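You operate a simulated robot arm through the tools that you are given. There is no shell and no other tool.

The job below is to be done with a simulated robot arm. You get a single attempt, and the scene is never put back.

TASK
Stone the nick off the datum pad, then polish the spot bright.
Fine: orange stone first, blue stone after; dig no hollow; both back on the tool ledge.

Only the result counts: the job must be done as asked and must still hold three seconds after the hand-in. Knocking over, shifting, dropping, spilling or breaking anything else fails it.

THE ROBOT
A 7-joint arm with a four-finger gripper, fixed in place. Base frame: the origin is on the floor under the middle of its stand, x ahead of it, y to its left, z up. Units: m, rad, N and s.
It reaches about 1.223 m from its shoulder. Its first joint turns from -1.204 to 3.002 rad. Payload 3.67 kg.
The TCP is the grasp point between the finger pads, 0.028 m short of the fingertips. In the tool frame z runs along the fingers and y along their closing line. The gripper opens to 0.112 m; its body begins 0.073 m behind the TCP.
Orientation is that of the tool frame in the base frame, as a unit quaternion [x, y, z, w]. With the fingers straight down and closing along the base's y, the tool's x points along the base's -x, its y along +y and its z along -z.

THE INTERFACE
- The arm moves only by the tool jog_arm. Its argument "series" is a list of rows, each an object (a shift or turn left out is 0, a gripper value left out holds the last) with "dp": the shift along the tool's x, y, z in units of 40 mm (1.0 is 40 mm), a list of three; "rotation": the turn, a rotation vector about the tool's x, y, z in units of 6 degrees (1.0 is 6 degrees), a list of three; "gripper": the opening, from 0 (shut) to 1 (fully open). In form: [{"dp": [dx, dy, dz], "rotation": [rx, ry, rz], "gripper": gripper}, ...]. A call has 1 to 20 rows; each row shifts and turns the commanded pose from where the row before left it, along the tool's axes as they then stand. A call with a number of a shift or a turn outside -1 to 1 is refused whole. A row lasts 0.2 s, in which the tool goes at most 0.05 m and 0.15 rad; a call with a longer step from one row to the next is refused whole, and so is a gripper value outside its range. Where a pose cannot be reached the arm comes as near as it can. A force on the tool above 40 N (or 10 N above the force at the start of the call, whichever is more), or a blocked arm, ends the call early, and 0.2 s more pass. The fingers move at their own pace (about 0.1025 m/s each) and stop on an object; they squeeze with about 27 N. The grip force told is the motor's: it shows also when the fingers shut on nothing. Time passes only in rows, and 0.2 s behind the last, so rows that do not move let the fingers close. The reply holds the time, the measured pose of the TCP, the force on the tool along the base axes, the opening and the grip force, in the units named above and with some noise, with the torque about the TCP (base axes, N m) and any sound that the robot's microphone picked up, and new pictures: "pictures" is both (left out), scene, wrist or none.
- Cameras (640 x 400 px; columns grow to the right, rows downward): "scene" is fixed at [0.4002, -0.6615, 1.5413]; the picture's right is [0.70, -0.72, 0.00], its down [-0.49, -0.47, -0.74] and it looks along [0.53, 0.51, -0.68] (base axes); focal length 364 px, centre (320, 200). "wrist" rides on the gripper at [0.06, -0.018, -0.104] in the tool frame; the picture's right is [0.29, 0.96, 0.00], its down [-0.80, 0.24, -0.55] and it looks along [-0.53, 0.16, 0.83] (tool axes); focal length 234 px, centre (320, 200). There is no depth. A picture from a camera that has moved, and an enlarged one, comes with that camera's place and axes in the base frame and with its lens. The place of the scene camera against the robot may be out by one fixed shift of up to 0.018 m in any direction.
- raise_lower(by): slides the trunk up (or, below 0, down) by that many m; the arm rides with it, the base frame stays. It gives what a move gives, with no picture.
- close_up(camera, box): a new picture of the part [left, top, right, bottom] of that camera's present view, enlarged. No time passes.
- sign_off(): hands the job in; it is judged then, once.

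Nothing tells you positions but the pictures and the camera data. Unless the task says otherwise, let go and move clear before handing in.

The tools are called after "Request:" as a command line: name --argument value ..., lists and objects as JSON in quotes. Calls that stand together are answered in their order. jog_arm: Moves the arm, as the interface text tells. Its arguments: {"type":"object","properties":{"series":{"type":"array"},"pictures":{"type":"string","enum":["both","scene","wrist","none"]}},"required":["series"]} The other tools are called the same way: raise_lower (by) moves the trunk up or down; close_up (camera, box) takes an enlarged picture of a part of a camera's view; sign_off () hands the job in.

At the start:

```text
time_s: 0.0
tool_pos: [0.5327, -0.078, 1.2539]
tcp_rot: [0.0, 1.0, 0.001, 0.0]
wrist_force: [-0.6, 0.1, -0.1]
torque: [0.02, 0.02, -0.01]
opening: 0.1121
gripper_force: 0.0
trunk travel left (down, up): [-0.625, 0.215]
```

scene: 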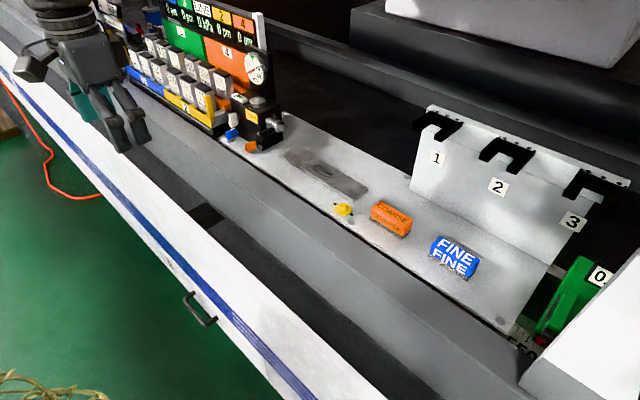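
wrist: 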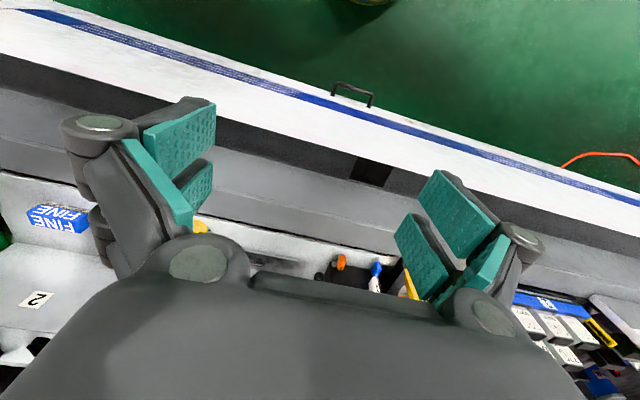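

I see a machine bench with an orange "COARSE" stone and a blue "FINE" stone on a light ledge, and a dark datum pad near a yellow cap. I'll enlarge these areas before moving.

Request:
close_up --camera "scene" --box '[260, 130, 420, 230]'

Request:
close_up --camera "scene" --box '[380, 180, 540, 280]'

Request:
close_up --camera "scene" --box '[400, 90, 640, 240]'

Request:
close_up --camera "scene" --box '[120, 0, 320, 160]'

Request:
close_up --camera "wrist" --box '[180, 200, 420, 350]'

```text
4.00 times, centred on (340, 180) of scene
camera zoom: at [0.4002, -0.6615, 1.5413], right [0.7, -0.72, 0.0], down [-0.49, -0.47, -0.74], along [0.53, 0.51, -0.68], focal length 1457 px, centre (240, 280)
```

zoom: 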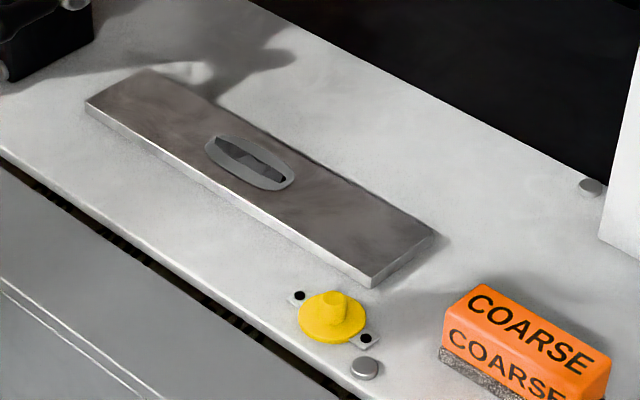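

```text
4.00 times, centred on (460, 230) of scene
camera zoom: at [0.4002, -0.6615, 1.5413], right [0.7, -0.72, 0.0], down [-0.49, -0.47, -0.74], along [0.53, 0.51, -0.68], focal length 1457 px, centre (-240, 80)
```

zoom: 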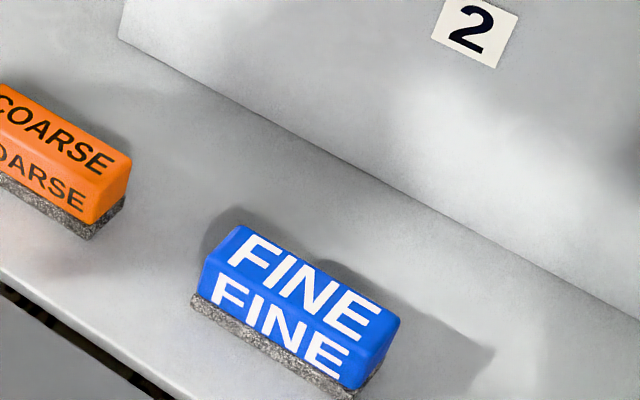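

```text
2.67 times, centred on (520, 165) of scene
camera zoom: at [0.4002, -0.6615, 1.5413], right [0.7, -0.72, 0.0], down [-0.49, -0.47, -0.74], along [0.53, 0.51, -0.68], focal length 971 px, centre (-213, 293)
```

zoom: 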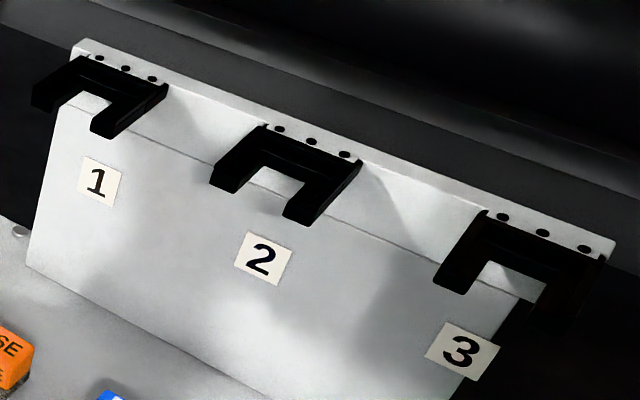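

```text
2.50 times, centred on (220, 80) of scene
camera zoom: at [0.4002, -0.6615, 1.5413], right [0.7, -0.72, 0.0], down [-0.49, -0.47, -0.74], along [0.53, 0.51, -0.68], focal length 911 px, centre (570, 500)
```

zoom: 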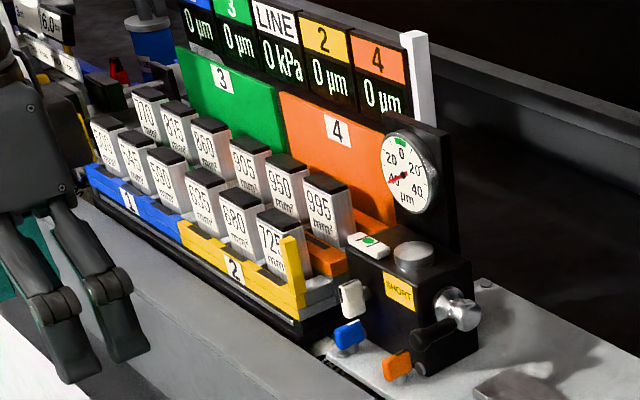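

```text
2.67 times, centred on (300, 275) of wrist
camera zoom: at [0.4721, -0.0952, 1.3587], right [-0.29, 0.96, 0.0], down [0.8, 0.24, 0.55], along [0.53, 0.16, -0.83], focal length 624 px, centre (373, 0)
```

zoom: 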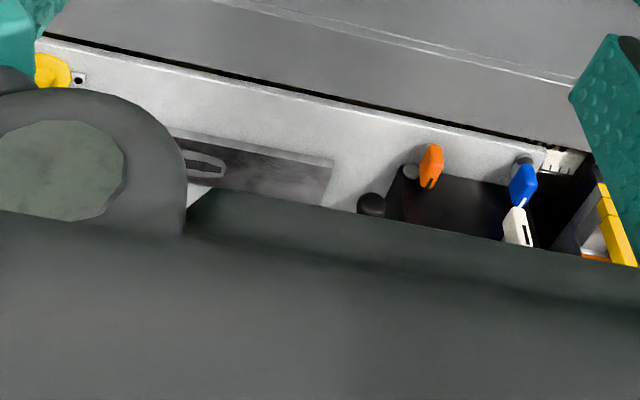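

The pad looks like a steel bar along base y at about x 0.93–1.0, y -0.27–0.0, with the nick in an oval spot near (0.97, -0.12). Both stones lie lengthwise along y at about x 0.93. I'll look closer at the nick, the stones, the dial and the ledge markings.

Request:
close_up --camera "scene" --box '[300, 155, 348, 185]'

Request:
close_up --camera "scene" --box '[225, 45, 289, 85]'

Request:
close_up --camera "scene" --box '[320, 190, 420, 252]'

Request:
close_up --camera "scene" --box '[420, 220, 640, 357]'

Request:
close_up --camera "scene" --box '[150, 0, 280, 81]'

Request:
close_up --camera "wrist" --box '[0, 180, 120, 255]'

```text
13.33 times, centred on (324, 170) of scene
camera zoom: at [0.4002, -0.6615, 1.5413], right [0.7, -0.72, 0.0], down [-0.49, -0.47, -0.74], along [0.53, 0.51, -0.68], focal length 4857 px, centre (267, 600)
```

zoom: 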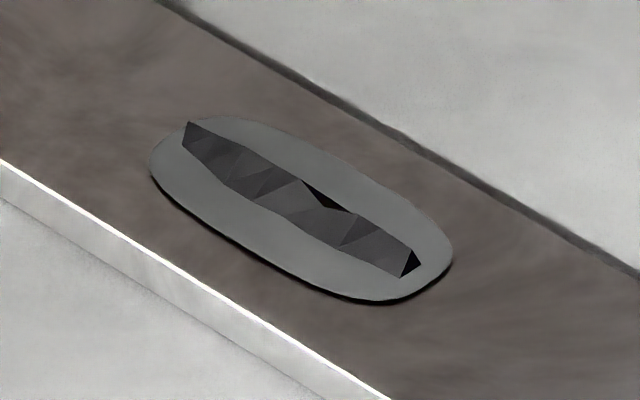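

```text
10.00 times, centred on (257, 65) of scene
camera zoom: at [0.4002, -0.6615, 1.5413], right [0.7, -0.72, 0.0], down [-0.49, -0.47, -0.74], along [0.53, 0.51, -0.68], focal length 3642 px, centre (950, 1550)
```

zoom: 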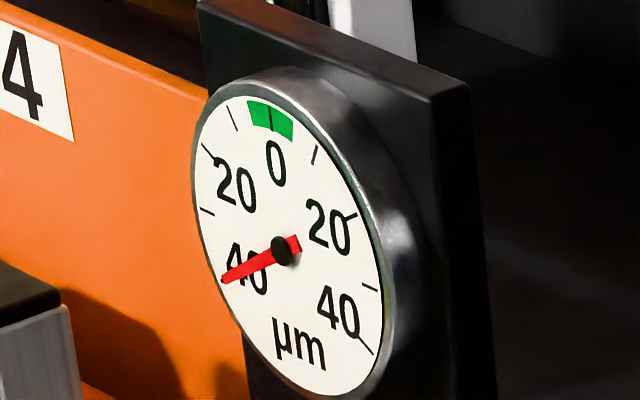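

```text
6.40 times, centred on (370, 221) of scene
camera zoom: at [0.4002, -0.6615, 1.5413], right [0.7, -0.72, 0.0], down [-0.49, -0.47, -0.74], along [0.53, 0.51, -0.68], focal length 2331 px, centre (0, 66)
```

zoom: 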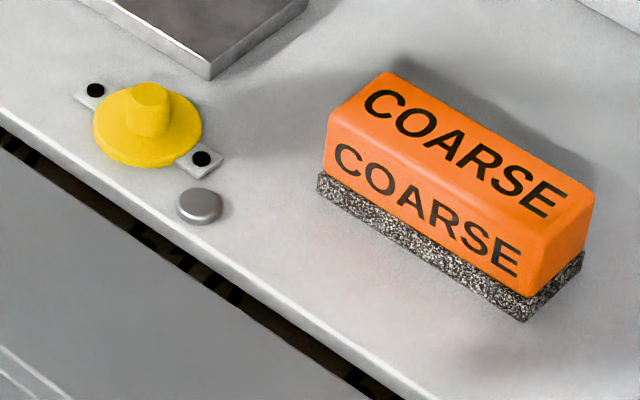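

```text
2.91 times, centred on (530, 288) of scene
camera zoom: at [0.4002, -0.6615, 1.5413], right [0.7, -0.72, 0.0], down [-0.49, -0.47, -0.74], along [0.53, 0.51, -0.68], focal length 1060 px, centre (-291, -58)
```

zoom: 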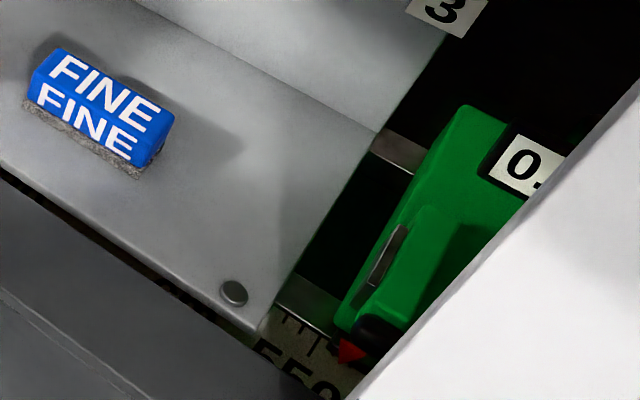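

```text
4.92 times, centred on (215, 40) of scene
camera zoom: at [0.4002, -0.6615, 1.5413], right [0.7, -0.72, 0.0], down [-0.49, -0.47, -0.74], along [0.53, 0.51, -0.68], focal length 1793 px, centre (837, 985)
```

zoom: 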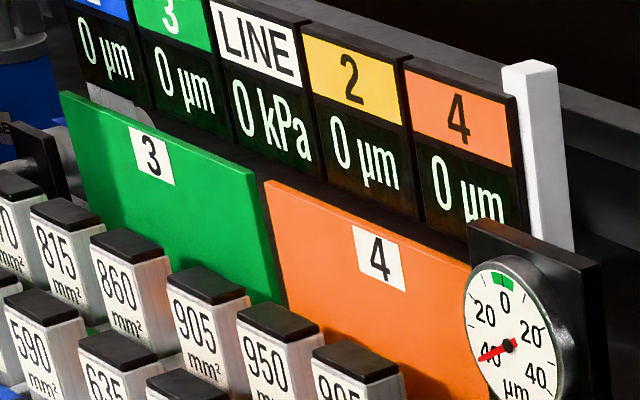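

```text
5.33 times, centred on (60, 218) of wrist
camera zoom: at [0.4721, -0.0952, 1.3587], right [-0.29, 0.96, 0.0], down [0.8, 0.24, 0.55], along [0.53, 0.16, -0.83], focal length 1249 px, centre (1707, 107)
```

zoom: 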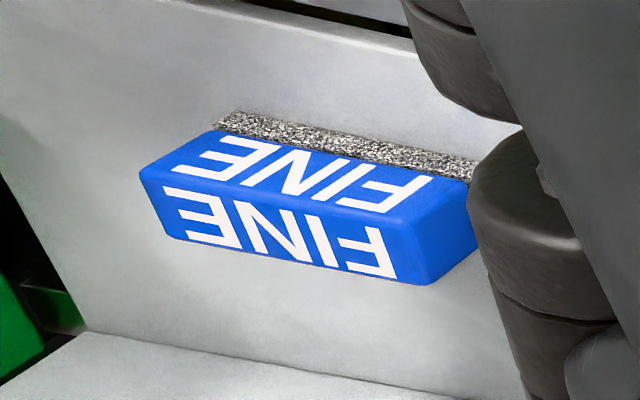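

The nick is a raised dark ridge about 5 cm long in an oval patch, so the pad's appearance should show how far the stoning has gone. I'll move the hand forward at safe height so the wrist camera can look at the pad from closer.

Request:
jog_arm --series '[{"dp": [-0.9, -0.3, 0.1]}, {"dp": [-0.9, -0.3, 0.1]}, {"dp": [-0.9, -0.3, 0.1]}, {"dp": [-0.9, -0.3, 0.1]}, {"dp": [-0.9, -0.3, 0.1]}, {"dp": [-0.9, -0.3, 0.1]}, {"dp": [-0.6, -0.3, 0.1]}, {"dp": [0, 0, 0]}]'

```text
time_s: 1.8
tool_pos: [0.7726, -0.1604, 1.2263]
tcp_rot: [0.0, 1.0, 0.0, 0.0]
wrist_force: [0.3, 0.2, 0.3]
torque: [-0.01, -0.05, 0.02]
opening: 0.1123
gripper_force: 0.1
trunk travel left (down, up): [-0.625, 0.215]
camera wrist: at [0.712, -0.1786, 1.3314], right [-0.29, 0.96, 0.0], down [0.8, 0.24, 0.55], along [0.53, 0.16, -0.83], focal length 234 px, centre (320, 200)
```

scene: 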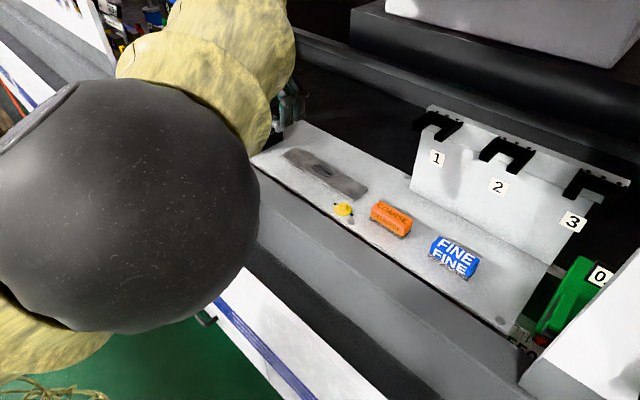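
wrist: 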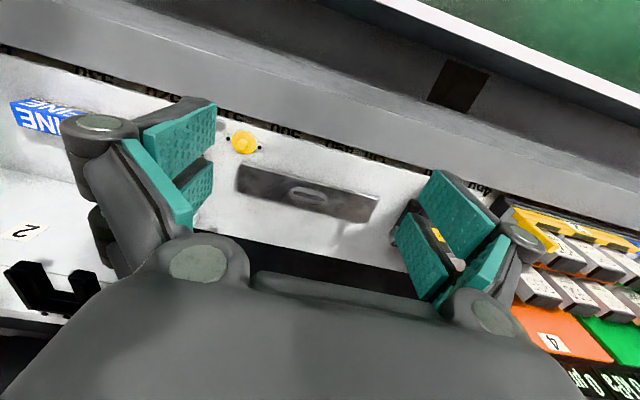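

The wrist camera now sees the pad between the fingers. I'll enlarge it to measure the pad and nick.

Request:
close_up --camera "wrist" --box '[220, 120, 400, 232]'

Request:
close_up --camera "wrist" --box '[280, 175, 340, 212]'

```text
3.56 times, centred on (310, 176) of wrist
camera zoom: at [0.712, -0.1786, 1.3314], right [-0.29, 0.96, 0.0], down [0.8, 0.24, 0.55], along [0.53, 0.16, -0.83], focal length 833 px, centre (356, 285)
```

zoom: 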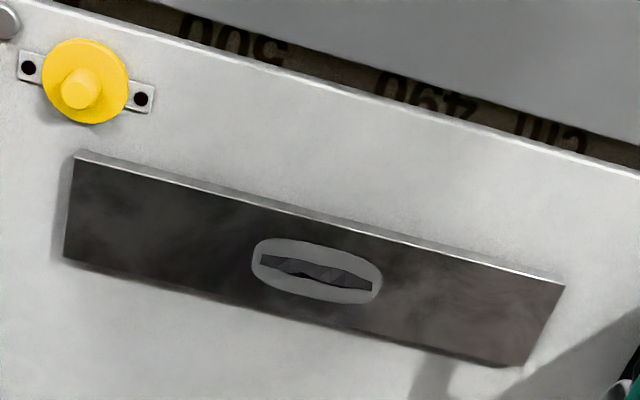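

```text
10.67 times, centred on (310, 194) of wrist
camera zoom: at [0.712, -0.1786, 1.3314], right [-0.29, 0.96, 0.0], down [0.8, 0.24, 0.55], along [0.53, 0.16, -0.83], focal length 2498 px, centre (427, 269)
```

zoom: 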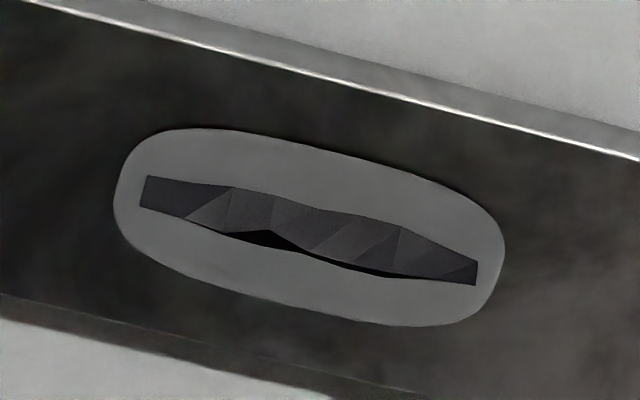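

Pad measured at about x 0.93–1.00, y -0.27–0.01, top z about 0.93, with the nick centred near (0.966, -0.125). The orange stone is near (0.94, -0.37), and I'll move to look at it from above and behind.

Request:
jog_arm --series '[{"dp": [-0.19, -0.85, 0.45]}, {"dp": [-0.19, -0.85, 0.45]}, {"dp": [-0.19, -0.85, 0.45]}, {"dp": [-0.19, -0.85, 0.45]}, {"dp": [-0.19, -0.85, 0.45]}, {"dp": [-0.19, -0.85, 0.45]}, {"dp": [-0.19, -0.85, 0.45]}, {"dp": [0, 0, 0]}]'

```text
time_s: 3.6
tool_pos: [0.8243, -0.3998, 1.102]
tcp_rot: [0.001, 1.0, 0.0, -0.001]
wrist_force: [0.3, -0.5, -0.2]
torque: [-0.04, 0.02, -0.01]
opening: 0.112
gripper_force: 0.0
trunk travel left (down, up): [-0.625, 0.215]
camera wrist: at [0.7629, -0.4171, 1.2059], right [-0.29, 0.96, 0.0], down [0.8, 0.24, 0.55], along [0.53, 0.16, -0.83], focal length 234 px, centre (320, 200)
```

scene: 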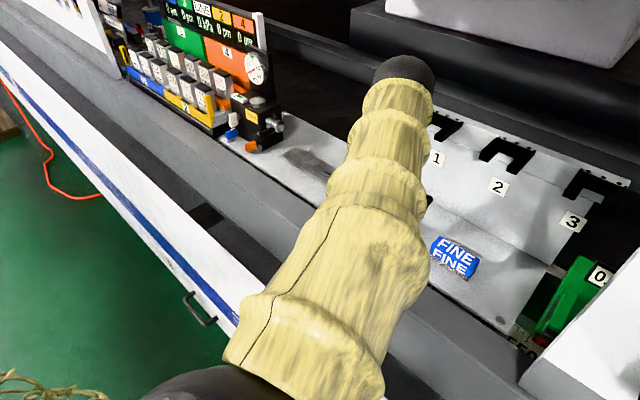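
wrist: 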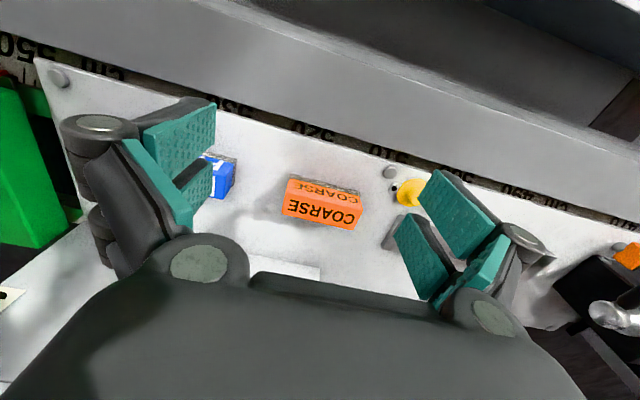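

The orange stone is now between the fingers in the wrist view. I'll enlarge it to measure where it sits.

Request:
close_up --camera "wrist" --box '[270, 160, 382, 230]'

Request:
close_up --camera "wrist" --box '[180, 110, 480, 297]'

```text
5.71 times, centred on (326, 195) of wrist
camera zoom: at [0.7629, -0.4171, 1.2059], right [-0.29, 0.96, 0.0], down [0.8, 0.24, 0.55], along [0.53, 0.16, -0.83], focal length 1338 px, centre (286, 229)
```

zoom: 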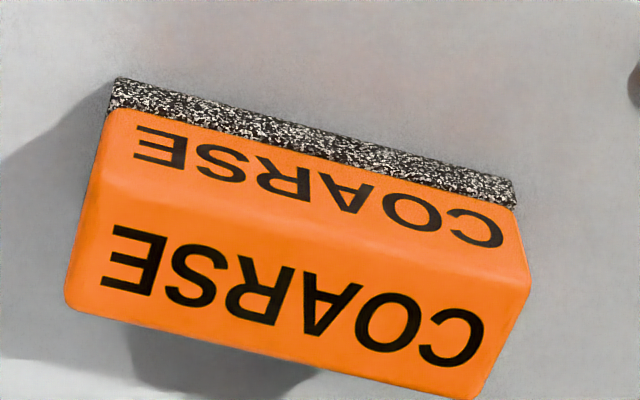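

```text
2.13 times, centred on (330, 204) of wrist
camera zoom: at [0.7629, -0.4171, 1.2059], right [-0.29, 0.96, 0.0], down [0.8, 0.24, 0.55], along [0.53, 0.16, -0.83], focal length 500 px, centre (299, 192)
```

zoom: 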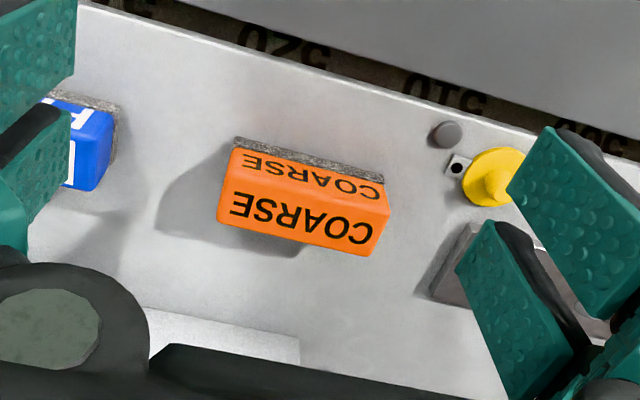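

Comparing views puts the ledge top near z 0.954 and the pad top near 0.968. The orange stone is about 90 × 35 × 35 mm, centred at (0.915, -0.369), so I'll hover just above it to check alignment before gripping it by its ends.

Request:
jog_arm --series '[{"dp": [-0.75, 0.26, 0.5]}, {"dp": [-0.75, 0.26, 0.5]}, {"dp": [-0.75, 0.26, 0.5]}, {"dp": [0, 0, 0]}]'

```text
time_s: 4.6
tool_pos: [0.9113, -0.37, 1.0407]
tcp_rot: [0.0, 1.0, 0.001, 0.001]
wrist_force: [-0.6, -0.5, 0.4]
torque: [-0.01, -0.06, 0.0]
opening: 0.1119
gripper_force: 0.0
trunk travel left (down, up): [-0.625, 0.215]
camera wrist: at [0.8507, -0.387, 1.1448], right [-0.29, 0.96, 0.0], down [0.8, 0.24, 0.56], along [0.53, 0.16, -0.83], focal length 234 px, centre (320, 200)
```

scene: 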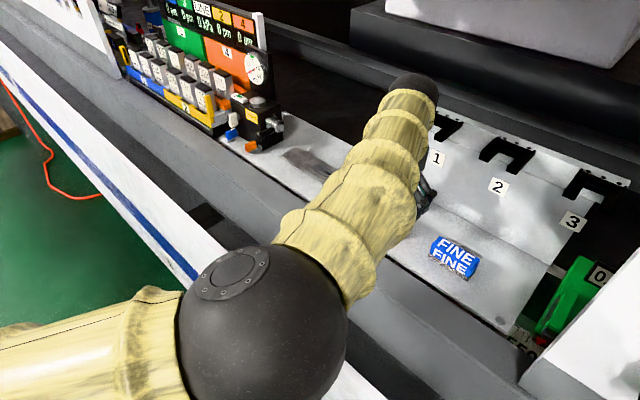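
wrist: 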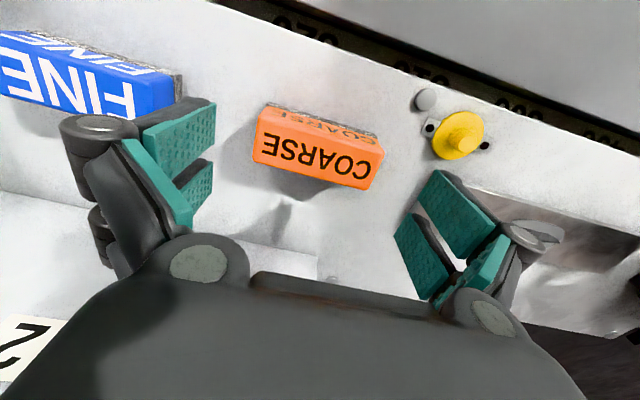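

The hand hovers over the orange stone with a finger pair beyond each end. I'll enlarge the view to refine the centring.

Request:
close_up --camera "wrist" --box '[236, 90, 396, 190]'

Request:
close_up --camera "wrist" --box '[0, 20, 200, 145]'

```text
4.00 times, centred on (316, 140) of wrist
camera zoom: at [0.8507, -0.387, 1.1448], right [-0.29, 0.96, 0.0], down [0.8, 0.24, 0.56], along [0.53, 0.16, -0.83], focal length 937 px, centre (336, 440)
```

zoom: 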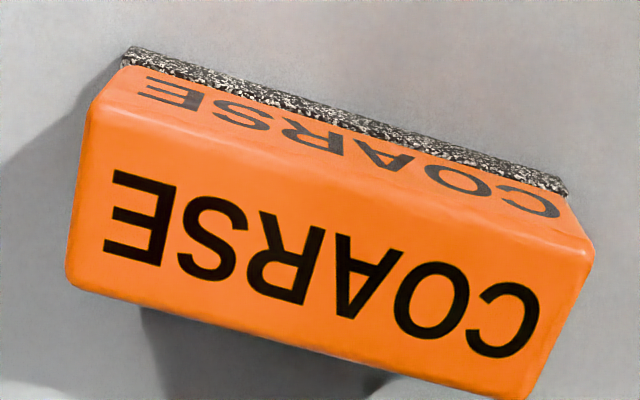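

```text
3.20 times, centred on (100, 82) of wrist
camera zoom: at [0.8507, -0.387, 1.1448], right [-0.29, 0.96, 0.0], down [0.8, 0.24, 0.56], along [0.53, 0.16, -0.83], focal length 749 px, centre (1024, 576)
```

zoom: 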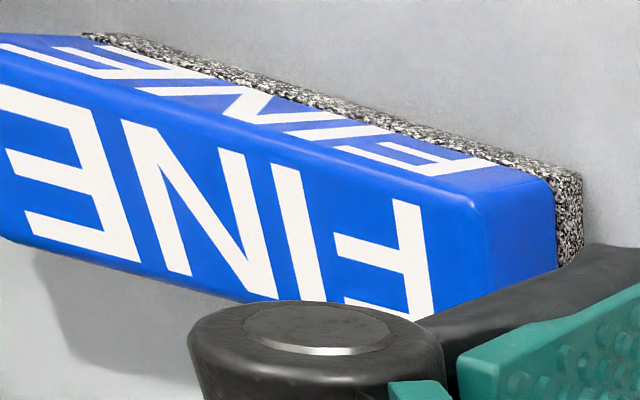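

The stone's centre refines to (0.915, -0.3685) with its top near z 0.987. I'll descend so the fingertips stay clear of the ledge, then close on the ends.

Request:
jog_arm --series '[{"dp": [-0.09, 0.04, 0.6]}, {"dp": [0, 0, 0.6]}, {"dp": [0, 0, 0]}]'

```text
time_s: 5.4
tool_pos: [0.918, -0.3667, 0.9915]
tcp_rot: [0.0, 1.0, 0.001, 0.0]
wrist_force: [0.2, -0.2, 1.0]
torque: [0.0, 0.0, 0.0]
opening: 0.112
gripper_force: 0.1
trunk travel left (down, up): [-0.625, 0.215]
camera wrist: at [0.8574, -0.3846, 1.0958], right [-0.29, 0.96, 0.0], down [0.8, 0.24, 0.55], along [0.53, 0.16, -0.83], focal length 234 px, centre (320, 200)
```

scene: 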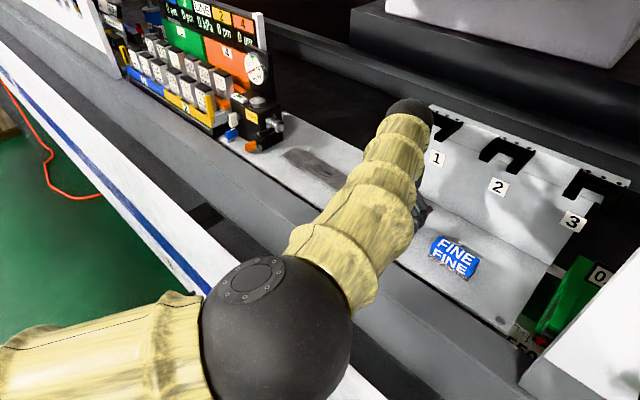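
wrist: 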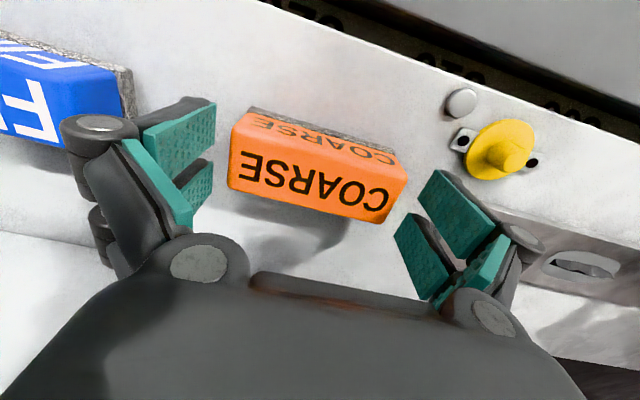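

The fingertips are about 1 cm above the ledge and straddle the stone's ends. I'll check the finger pads against the stone's width before closing.

Request:
close_up --camera "wrist" --box '[120, 80, 312, 200]'

Request:
close_up --camera "wrist" --box '[340, 130, 596, 290]'

```text
3.33 times, centred on (216, 140) of wrist
camera zoom: at [0.8574, -0.3846, 1.0958], right [-0.29, 0.96, 0.0], down [0.8, 0.24, 0.55], along [0.53, 0.16, -0.83], focal length 781 px, centre (667, 400)
```

zoom: 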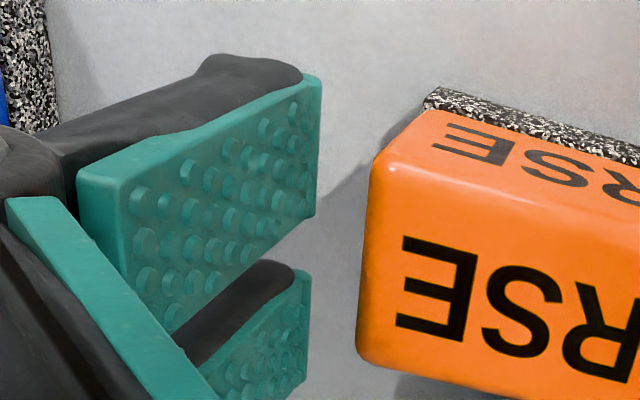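

```text
2.50 times, centred on (468, 210) of wrist
camera zoom: at [0.8574, -0.3846, 1.0958], right [-0.29, 0.96, 0.0], down [0.8, 0.24, 0.55], along [0.53, 0.16, -0.83], focal length 585 px, centre (-50, 175)
```

zoom: 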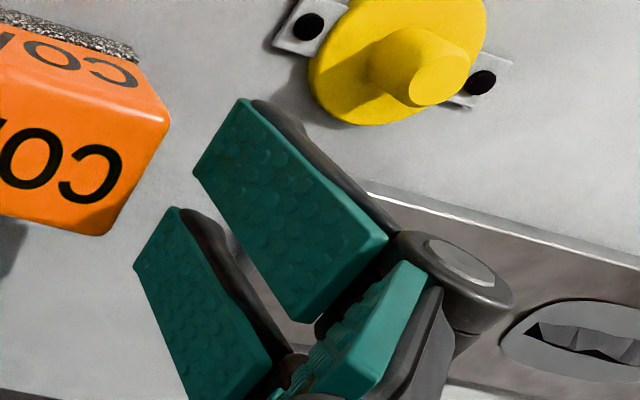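

The fingers swing on links, so near full opening their tips sit about 1–2 cm higher than when shut. I'll lower 12 mm more and close on the stone's ends.

Request:
jog_arm --series '[{"dp": [0.08, -0.03, 0.28]}, {"dp": [0, 0, 0]}, {"gripper": 0.7}, {"gripper": 0}, {"gripper": 0}, {"gripper": 0}]'

```text
time_s: 6.8
tool_pos: [0.9148, -0.3675, 0.9797]
tcp_rot: [0.0, 1.0, -0.001, 0.0]
wrist_force: [-1.4, -0.1, 2.4]
torque: [-0.16, 0.05, 0.0]
opening: 0.0895
gripper_force: 27.0
trunk travel left (down, up): [-0.625, 0.215]
camera wrist: at [0.8546, -0.3856, 1.0846], right [-0.29, 0.96, 0.0], down [0.8, 0.24, 0.55], along [0.53, 0.16, -0.83], focal length 234 px, centre (320, 200)
```

scene: 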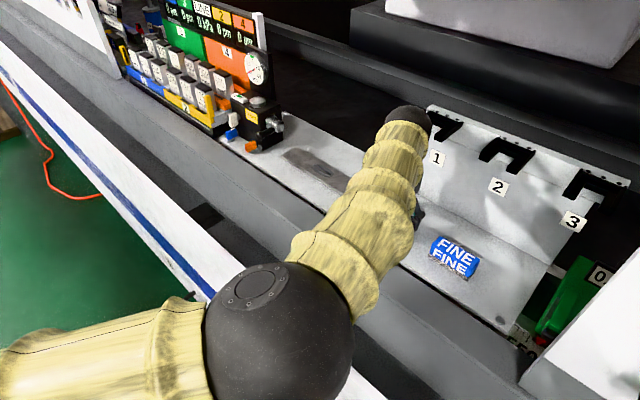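
wrist: 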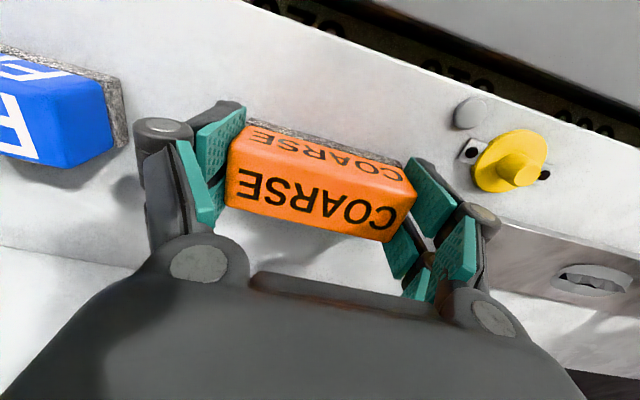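

The gripper has the orange stone at 0.0895 m with 27 N. I'll lift it 5 cm straight up and check that it comes along level.

Request:
jog_arm --series '[{"dp": [0, 0, -0.4]}, {"dp": [0, 0, -0.8]}, {"dp": [0, 0, -0.3]}, {"dp": [0, 0, 0]}]'

```text
time_s: 7.8
tool_pos: [0.915, -0.3674, 1.0407]
tcp_rot: [0.0, 1.0, 0.0, 0.0]
wrist_force: [-0.8, 0.4, -1.2]
torque: [0.0, -0.01, 0.02]
opening: 0.0899
gripper_force: 27.5
trunk travel left (down, up): [-0.625, 0.215]
camera wrist: at [0.8545, -0.3854, 1.1447], right [-0.29, 0.96, 0.0], down [0.8, 0.24, 0.55], along [0.53, 0.16, -0.83], focal length 234 px, centre (320, 200)
```

scene: 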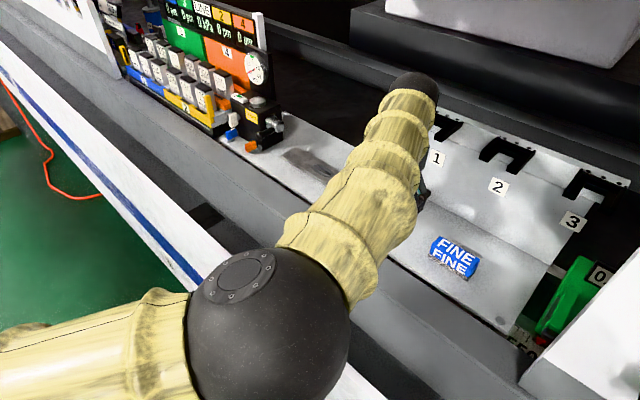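
wrist: 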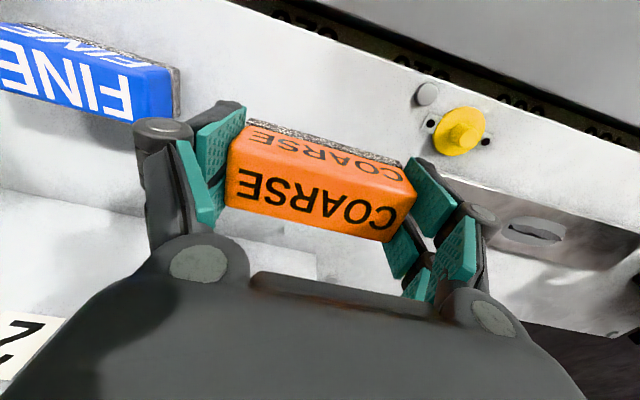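

The stone came up level with only about 1.3 N of weight, and its underside is about 26 mm below the TCP. Next I'll carry it at this height over the nick at (0.940, -0.130).

Request:
jog_arm --series '[{"dp": [-0.1, 0.98, 0]}, {"dp": [-0.1, 0.98, 0]}, {"dp": [-0.1, 0.98, 0]}, {"dp": [-0.1, 0.98, 0]}, {"dp": [-0.1, 0.98, 0]}, {"dp": [-0.1, 0.98, 0]}, {"dp": [0, 0, 0]}]'

```text
time_s: 9.4
tool_pos: [0.9427, -0.1348, 1.0405]
tcp_rot: [0.0, 1.0, 0.001, 0.0]
wrist_force: [-0.4, -0.3, -0.6]
torque: [0.03, 0.0, 0.0]
opening: 0.0897
gripper_force: 26.8
trunk travel left (down, up): [-0.625, 0.215]
camera wrist: at [0.8814, -0.1524, 1.1452], right [-0.29, 0.96, 0.0], down [0.8, 0.24, 0.55], along [0.53, 0.16, -0.83], focal length 234 px, centre (320, 200)
```

scene: 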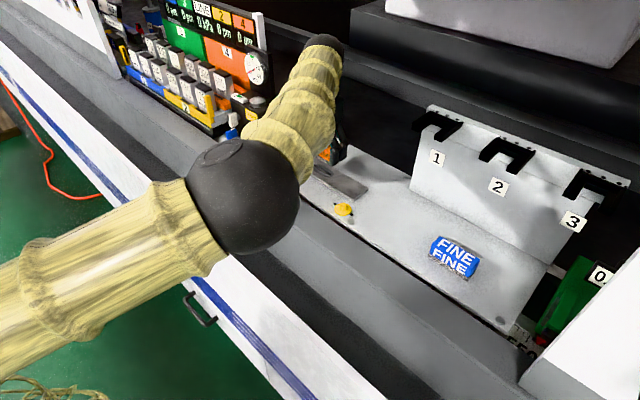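
wrist: 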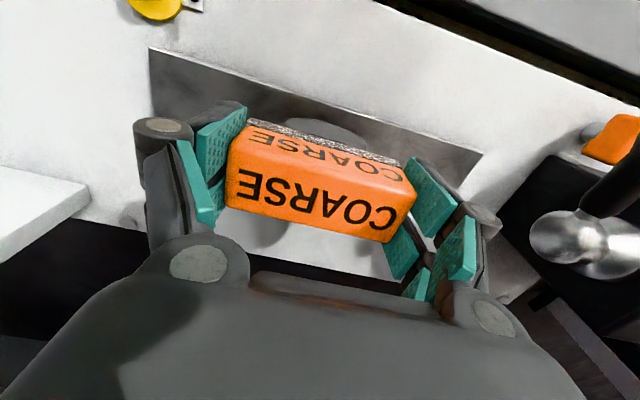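

The stone is above the pad and the oval spot peeks out just beyond it. I'll enlarge the view to confirm the pad corners and spot position.

Request:
close_up --camera "wrist" --box '[130, 30, 290, 130]'

Request:
close_up --camera "wrist" --box '[240, 70, 400, 170]'

Request:
close_up --camera "wrist" --box '[380, 90, 640, 252]'

Request:
close_up --camera "scene" --box '[210, 80, 390, 192]'

```text
4.00 times, centred on (210, 80) of wrist
camera zoom: at [0.8814, -0.1524, 1.1452], right [-0.29, 0.96, 0.0], down [0.8, 0.24, 0.55], along [0.53, 0.16, -0.83], focal length 937 px, centre (760, 680)
```

zoom: 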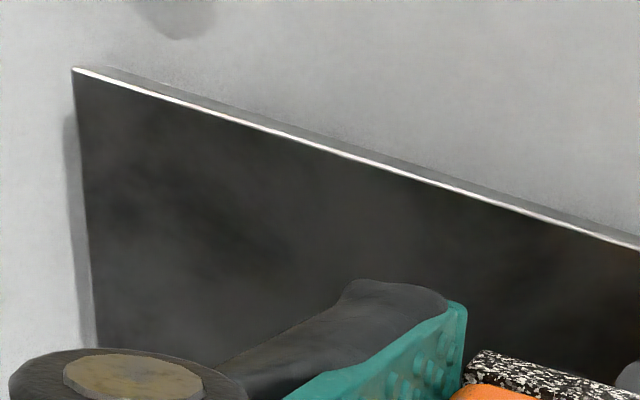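

```text
4.00 times, centred on (320, 120) of wrist
camera zoom: at [0.8814, -0.1524, 1.1452], right [-0.29, 0.96, 0.0], down [0.8, 0.24, 0.55], along [0.53, 0.16, -0.83], focal length 937 px, centre (320, 520)
```

zoom: 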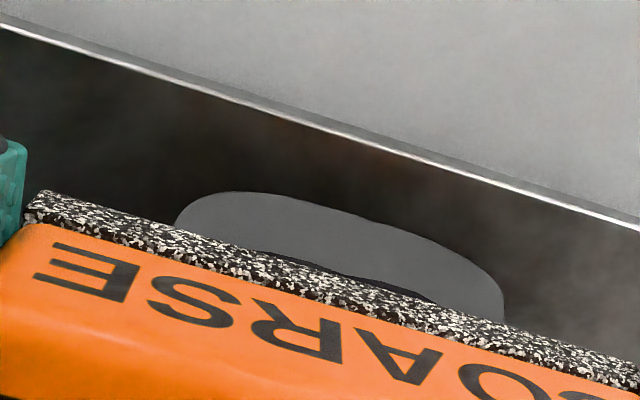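

```text
2.46 times, centred on (510, 171) of wrist
camera zoom: at [0.8814, -0.1524, 1.1452], right [-0.29, 0.96, 0.0], down [0.8, 0.24, 0.55], along [0.53, 0.16, -0.83], focal length 576 px, centre (-148, 271)
```

zoom: 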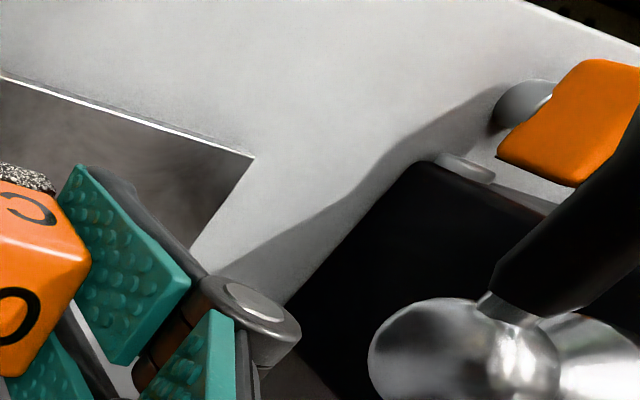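

```text
3.56 times, centred on (300, 136) of scene
camera zoom: at [0.4002, -0.6615, 1.5413], right [0.7, -0.72, 0.0], down [-0.49, -0.47, -0.74], along [0.53, 0.51, -0.68], focal length 1295 px, centre (391, 428)
```

zoom: 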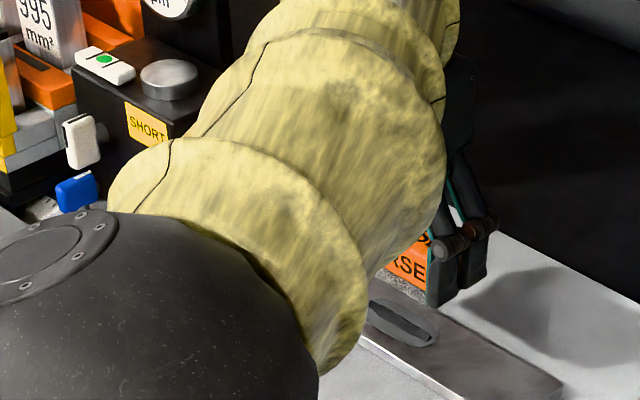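

The stone is centred over the spot, and the pad top works out near z 0.963–0.967. I'll lower to just above contact, then go down in small steps while watching the force.

Request:
jog_arm --series '[{"dp": [0, 0.07, 0.5]}, {"dp": [0, 0, 0.5]}, {"dp": [0, 0, 0.05]}, {"dp": [0, 0, 0.05]}, {"dp": [0, 0, 0]}]'

```text
time_s: 10.6
tool_pos: [0.9393, -0.1298, 0.9971]
tcp_rot: [0.0, 1.0, 0.0, 0.0]
wrist_force: [0.1, 0.1, -1.8]
torque: [0.05, -0.01, 0.02]
opening: 0.0897
gripper_force: 26.5
trunk travel left (down, up): [-0.625, 0.215]
camera wrist: at [0.8787, -0.1476, 1.1017], right [-0.29, 0.96, 0.0], down [0.8, 0.24, 0.55], along [0.53, 0.16, -0.83], focal length 234 px, centre (320, 200)
```

scene: 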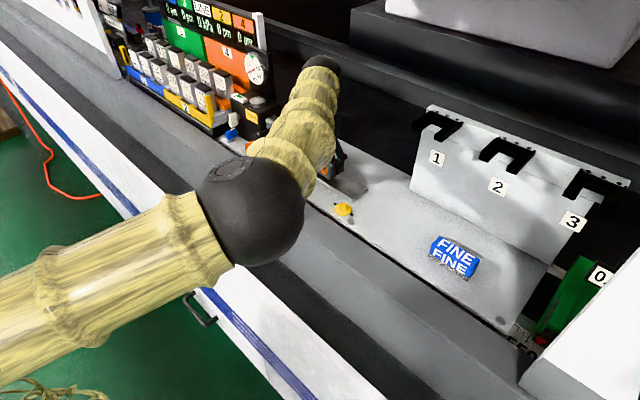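
wrist: 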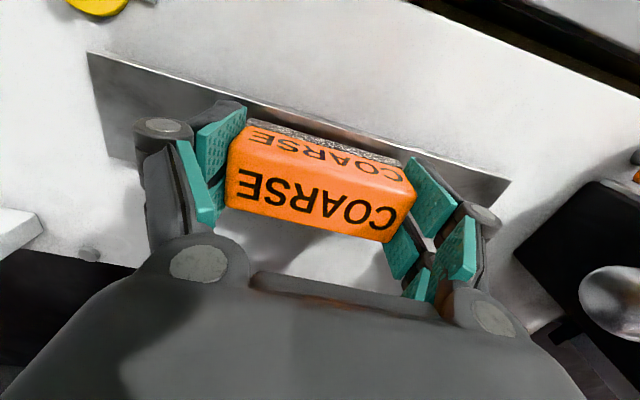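

No contact yet, since only the stone's own weight shows. I'll keep lowering 2 mm at a time.

Request:
jog_arm --series '[{"dp": [0, 0, 0.05]}, {"dp": [0, 0, 0]}]' --pictures "none"

```text
time_s: 11.2
tool_pos: [0.9406, -0.13, 0.994]
tcp_rot: [0.0, 1.0, -0.001, 0.0]
wrist_force: [0.0, 0.1, -0.4]
torque: [0.0, -0.01, 0.02]
opening: 0.09
gripper_force: 27.5
trunk travel left (down, up): [-0.625, 0.215]
```

There is still no clear contact. I'll go down another 1–2 mm.

Request:
jog_arm --series '[{"dp": [0, 0, 0.04]}, {"dp": [0, 0, 0]}]' --pictures "none"

```text
time_s: 11.8
tool_pos: [0.9408, -0.1302, 0.9924]
tcp_rot: [0.0, 1.0, 0.0, 0.0]
wrist_force: [-0.9, 0.0, -1.5]
torque: [0.01, -0.01, 0.01]
opening: 0.09
gripper_force: 26.7
trunk travel left (down, up): [-0.625, 0.215]
```

Still free of the pad. I'll lower a little more and take a wrist picture to judge the gap.

Request:
jog_arm --series '[{"dp": [0, 0, 0.04]}, {"dp": [0, 0, 0]}]' --pictures "wrist"

Request:
close_up --camera "scene" --box '[290, 140, 402, 210]'

Request:
close_up --camera "wrist" --box '[220, 90, 420, 215]'

```text
time_s: 12.4
tool_pos: [0.939, -0.1301, 0.9919]
tcp_rot: [0.0, 1.0, 0.0, 0.0]
wrist_force: [-0.3, 0.6, -0.8]
torque: [0.01, 0.01, 0.0]
opening: 0.0898
gripper_force: 27.4
trunk travel left (down, up): [-0.625, 0.215]
camera wrist: at [0.8796, -0.1478, 1.0963], right [-0.29, 0.96, 0.0], down [0.8, 0.24, 0.55], along [0.53, 0.16, -0.83], focal length 234 px, centre (320, 200)
```

wrist: 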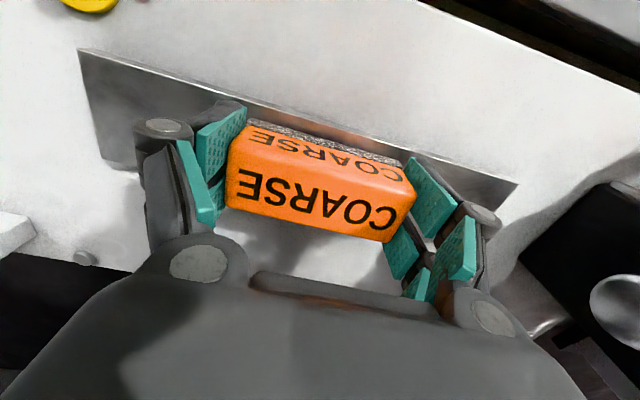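

```text
5.71 times, centred on (346, 175) of scene
camera zoom: at [0.4002, -0.6615, 1.5413], right [0.7, -0.72, 0.0], down [-0.49, -0.47, -0.74], along [0.53, 0.51, -0.68], focal length 2081 px, centre (171, 343)
```

zoom: 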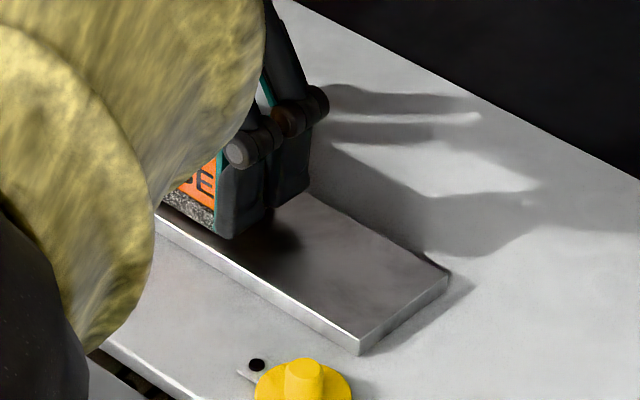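

```text
3.20 times, centred on (320, 152) of wrist
camera zoom: at [0.8796, -0.1478, 1.0963], right [-0.29, 0.96, 0.0], down [0.8, 0.24, 0.55], along [0.53, 0.16, -0.83], focal length 749 px, centre (320, 352)
```

zoom: 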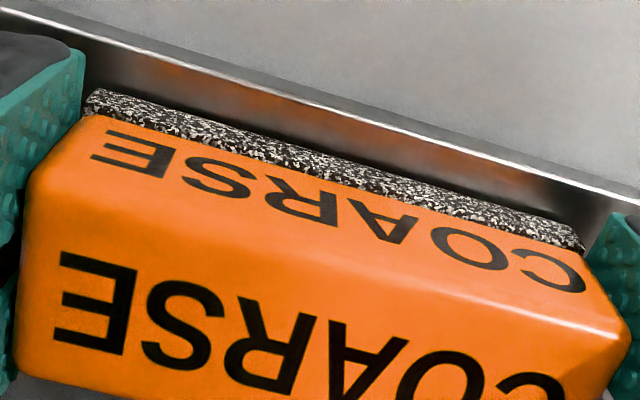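

The stone now looks only a millimetre or so above the pad, with its reflection visible beside it. I'll continue down in 1 mm steps.

Request:
jog_arm --series '[{"dp": [0, 0, 0.025]}, {"dp": [0, 0, 0]}]' --pictures "none"

```text
time_s: 13.0
tool_pos: [0.9397, -0.1307, 0.9916]
tcp_rot: [0.0, 1.0, 0.0, -0.001]
wrist_force: [0.6, 0.3, -0.8]
torque: [-0.01, 0.05, -0.01]
opening: 0.0896
gripper_force: 26.9
trunk travel left (down, up): [-0.625, 0.215]
```

Request:
jog_arm --series '[{"dp": [0, 0, 0.025]}, {"dp": [0, 0, 0]}]' --pictures "none"

```text
time_s: 13.6
tool_pos: [0.9401, -0.1305, 0.9905]
tcp_rot: [0.0, 1.0, 0.001, 0.001]
wrist_force: [-0.1, 0.0, -0.5]
torque: [-0.04, -0.05, 0.0]
opening: 0.0895
gripper_force: 26.9
trunk travel left (down, up): [-0.625, 0.215]
```

The force still shows only the stone's weight. I'll take another 1 mm step.

Request:
jog_arm --series '[{"dp": [0, 0, 0.025]}, {"dp": [0, 0, 0]}]' --pictures "none"

```text
time_s: 14.2
tool_pos: [0.9406, -0.1306, 0.9895]
tcp_rot: [0.0, 1.0, 0.001, 0.001]
wrist_force: [-0.6, -0.6, 7.6]
torque: [-0.19, 0.13, 0.0]
opening: 0.0897
gripper_force: 27.1
trunk travel left (down, up): [-0.625, 0.215]
```

Contact: about 8 N down on the nick. I'll make two short back-and-forth strokes along y at this pressure, then read the force.

Request:
jog_arm --series '[{"dp": [0, 0.4, 0]}, {"dp": [0, -0.4, 0]}, {"dp": [0, -0.4, 0]}, {"dp": [0, 0.4, 0]}, {"dp": [0, 0.4, 0]}, {"dp": [0, -0.4, 0]}, {"dp": [0, -0.4, 0]}, {"dp": [0, 0.4, 0]}]' --pictures "wrist"

```text
time_s: 16.0
tool_pos: [0.9392, -0.1282, 0.99]
tcp_rot: [0.0, 1.0, 0.0, 0.0]
wrist_force: [1.4, 1.5, 4.2]
torque: [0.1, -0.1, -0.05]
opening: 0.0899
gripper_force: 27.0
trunk travel left (down, up): [-0.625, 0.215]
camera wrist: at [0.8788, -0.1447, 1.0938], right [-0.29, 0.96, 0.0], down [0.8, 0.24, 0.55], along [0.53, 0.16, -0.83], focal length 234 px, centre (320, 200)
```

wrist: 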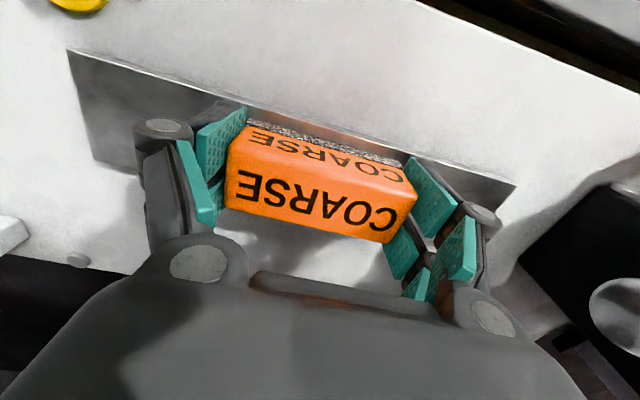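

The contact force has dropped to about 5 N, so something may be wearing away. I'll lift off and look down at the spot.

Request:
jog_arm --series '[{"dp": [0, 0, -0.5]}, {"dp": [-0.3, 0, -1]}, {"dp": [-0.3, 0, -1]}, {"dp": [-0.25, 0, -0.5]}, {"dp": [0, 0, 0]}]'

Request:
close_up --camera "wrist" --box '[200, 20, 440, 140]'

```text
time_s: 17.2
tool_pos: [0.9759, -0.1318, 1.1078]
tcp_rot: [0.0, 1.0, 0.001, -0.001]
wrist_force: [1.2, -1.0, -1.3]
torque: [0.01, 0.0, 0.01]
opening: 0.0898
gripper_force: 27.0
trunk travel left (down, up): [-0.625, 0.215]
camera wrist: at [0.9152, -0.1491, 1.2123], right [-0.29, 0.96, 0.0], down [0.8, 0.24, 0.55], along [0.53, 0.16, -0.83], focal length 234 px, centre (320, 200)
```

scene: 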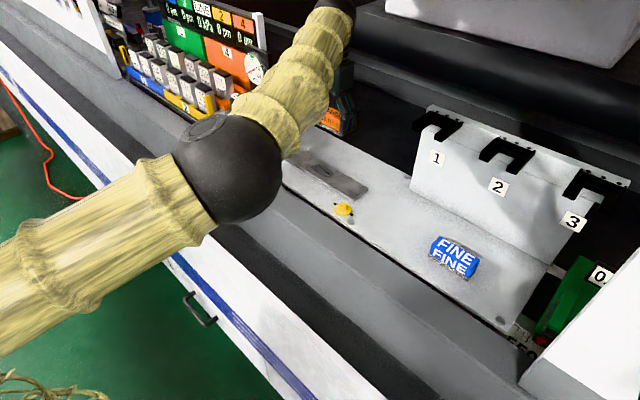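
wrist: 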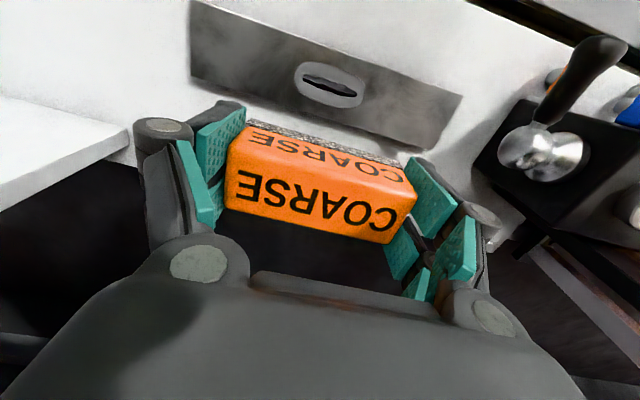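

```text
2.67 times, centred on (320, 80) of wrist
camera zoom: at [0.9152, -0.1491, 1.2123], right [-0.29, 0.96, 0.0], down [0.8, 0.24, 0.55], along [0.53, 0.16, -0.83], focal length 624 px, centre (320, 520)
```

zoom: 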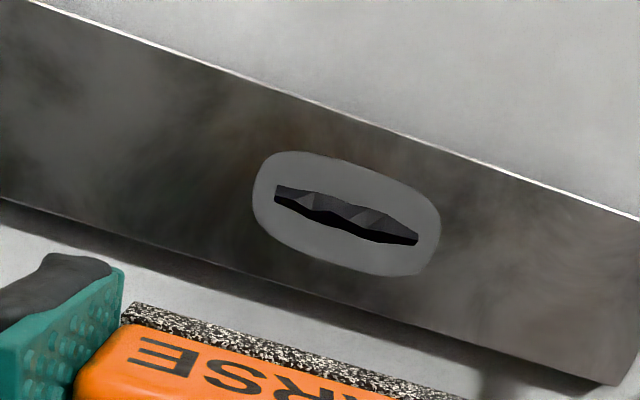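

This is a good inspection pose, and the scene camera sees the spot too. I'll enlarge both views to compare with the start.

Request:
close_up --camera "wrist" --box '[290, 55, 370, 105]'

Request:
close_up --camera "scene" --box '[300, 155, 348, 185]'

Request:
close_up --camera "scene" --box '[225, 45, 289, 85]'

```text
8.00 times, centred on (330, 80) of wrist
camera zoom: at [0.9152, -0.1491, 1.2123], right [-0.29, 0.96, 0.0], down [0.8, 0.24, 0.55], along [0.53, 0.16, -0.83], focal length 1873 px, centre (240, 1160)
```

zoom: 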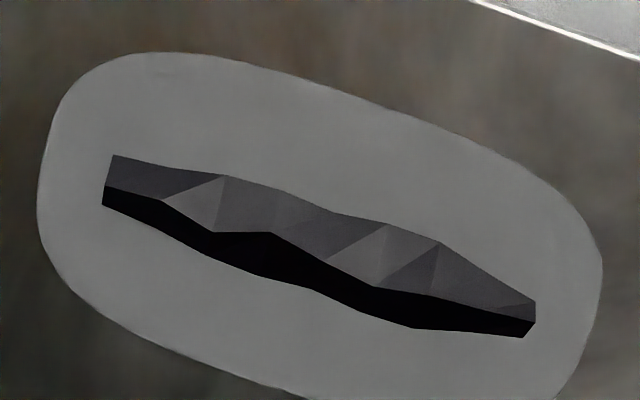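

```text
13.33 times, centred on (324, 170) of scene
camera zoom: at [0.4002, -0.6615, 1.5413], right [0.7, -0.72, 0.0], down [-0.49, -0.47, -0.74], along [0.53, 0.51, -0.68], focal length 4857 px, centre (267, 600)
```

zoom: 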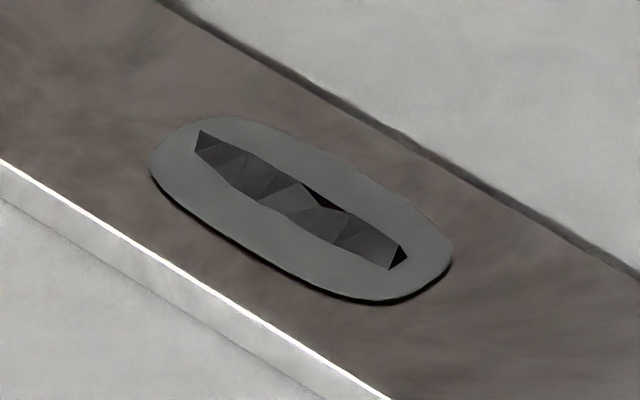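

```text
10.00 times, centred on (257, 65) of scene
camera zoom: at [0.4002, -0.6615, 1.5413], right [0.7, -0.72, 0.0], down [-0.49, -0.47, -0.74], along [0.53, 0.51, -0.68], focal length 3642 px, centre (950, 1550)
```

zoom: 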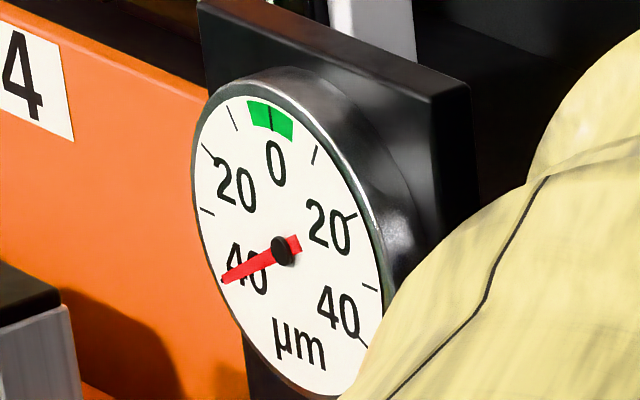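

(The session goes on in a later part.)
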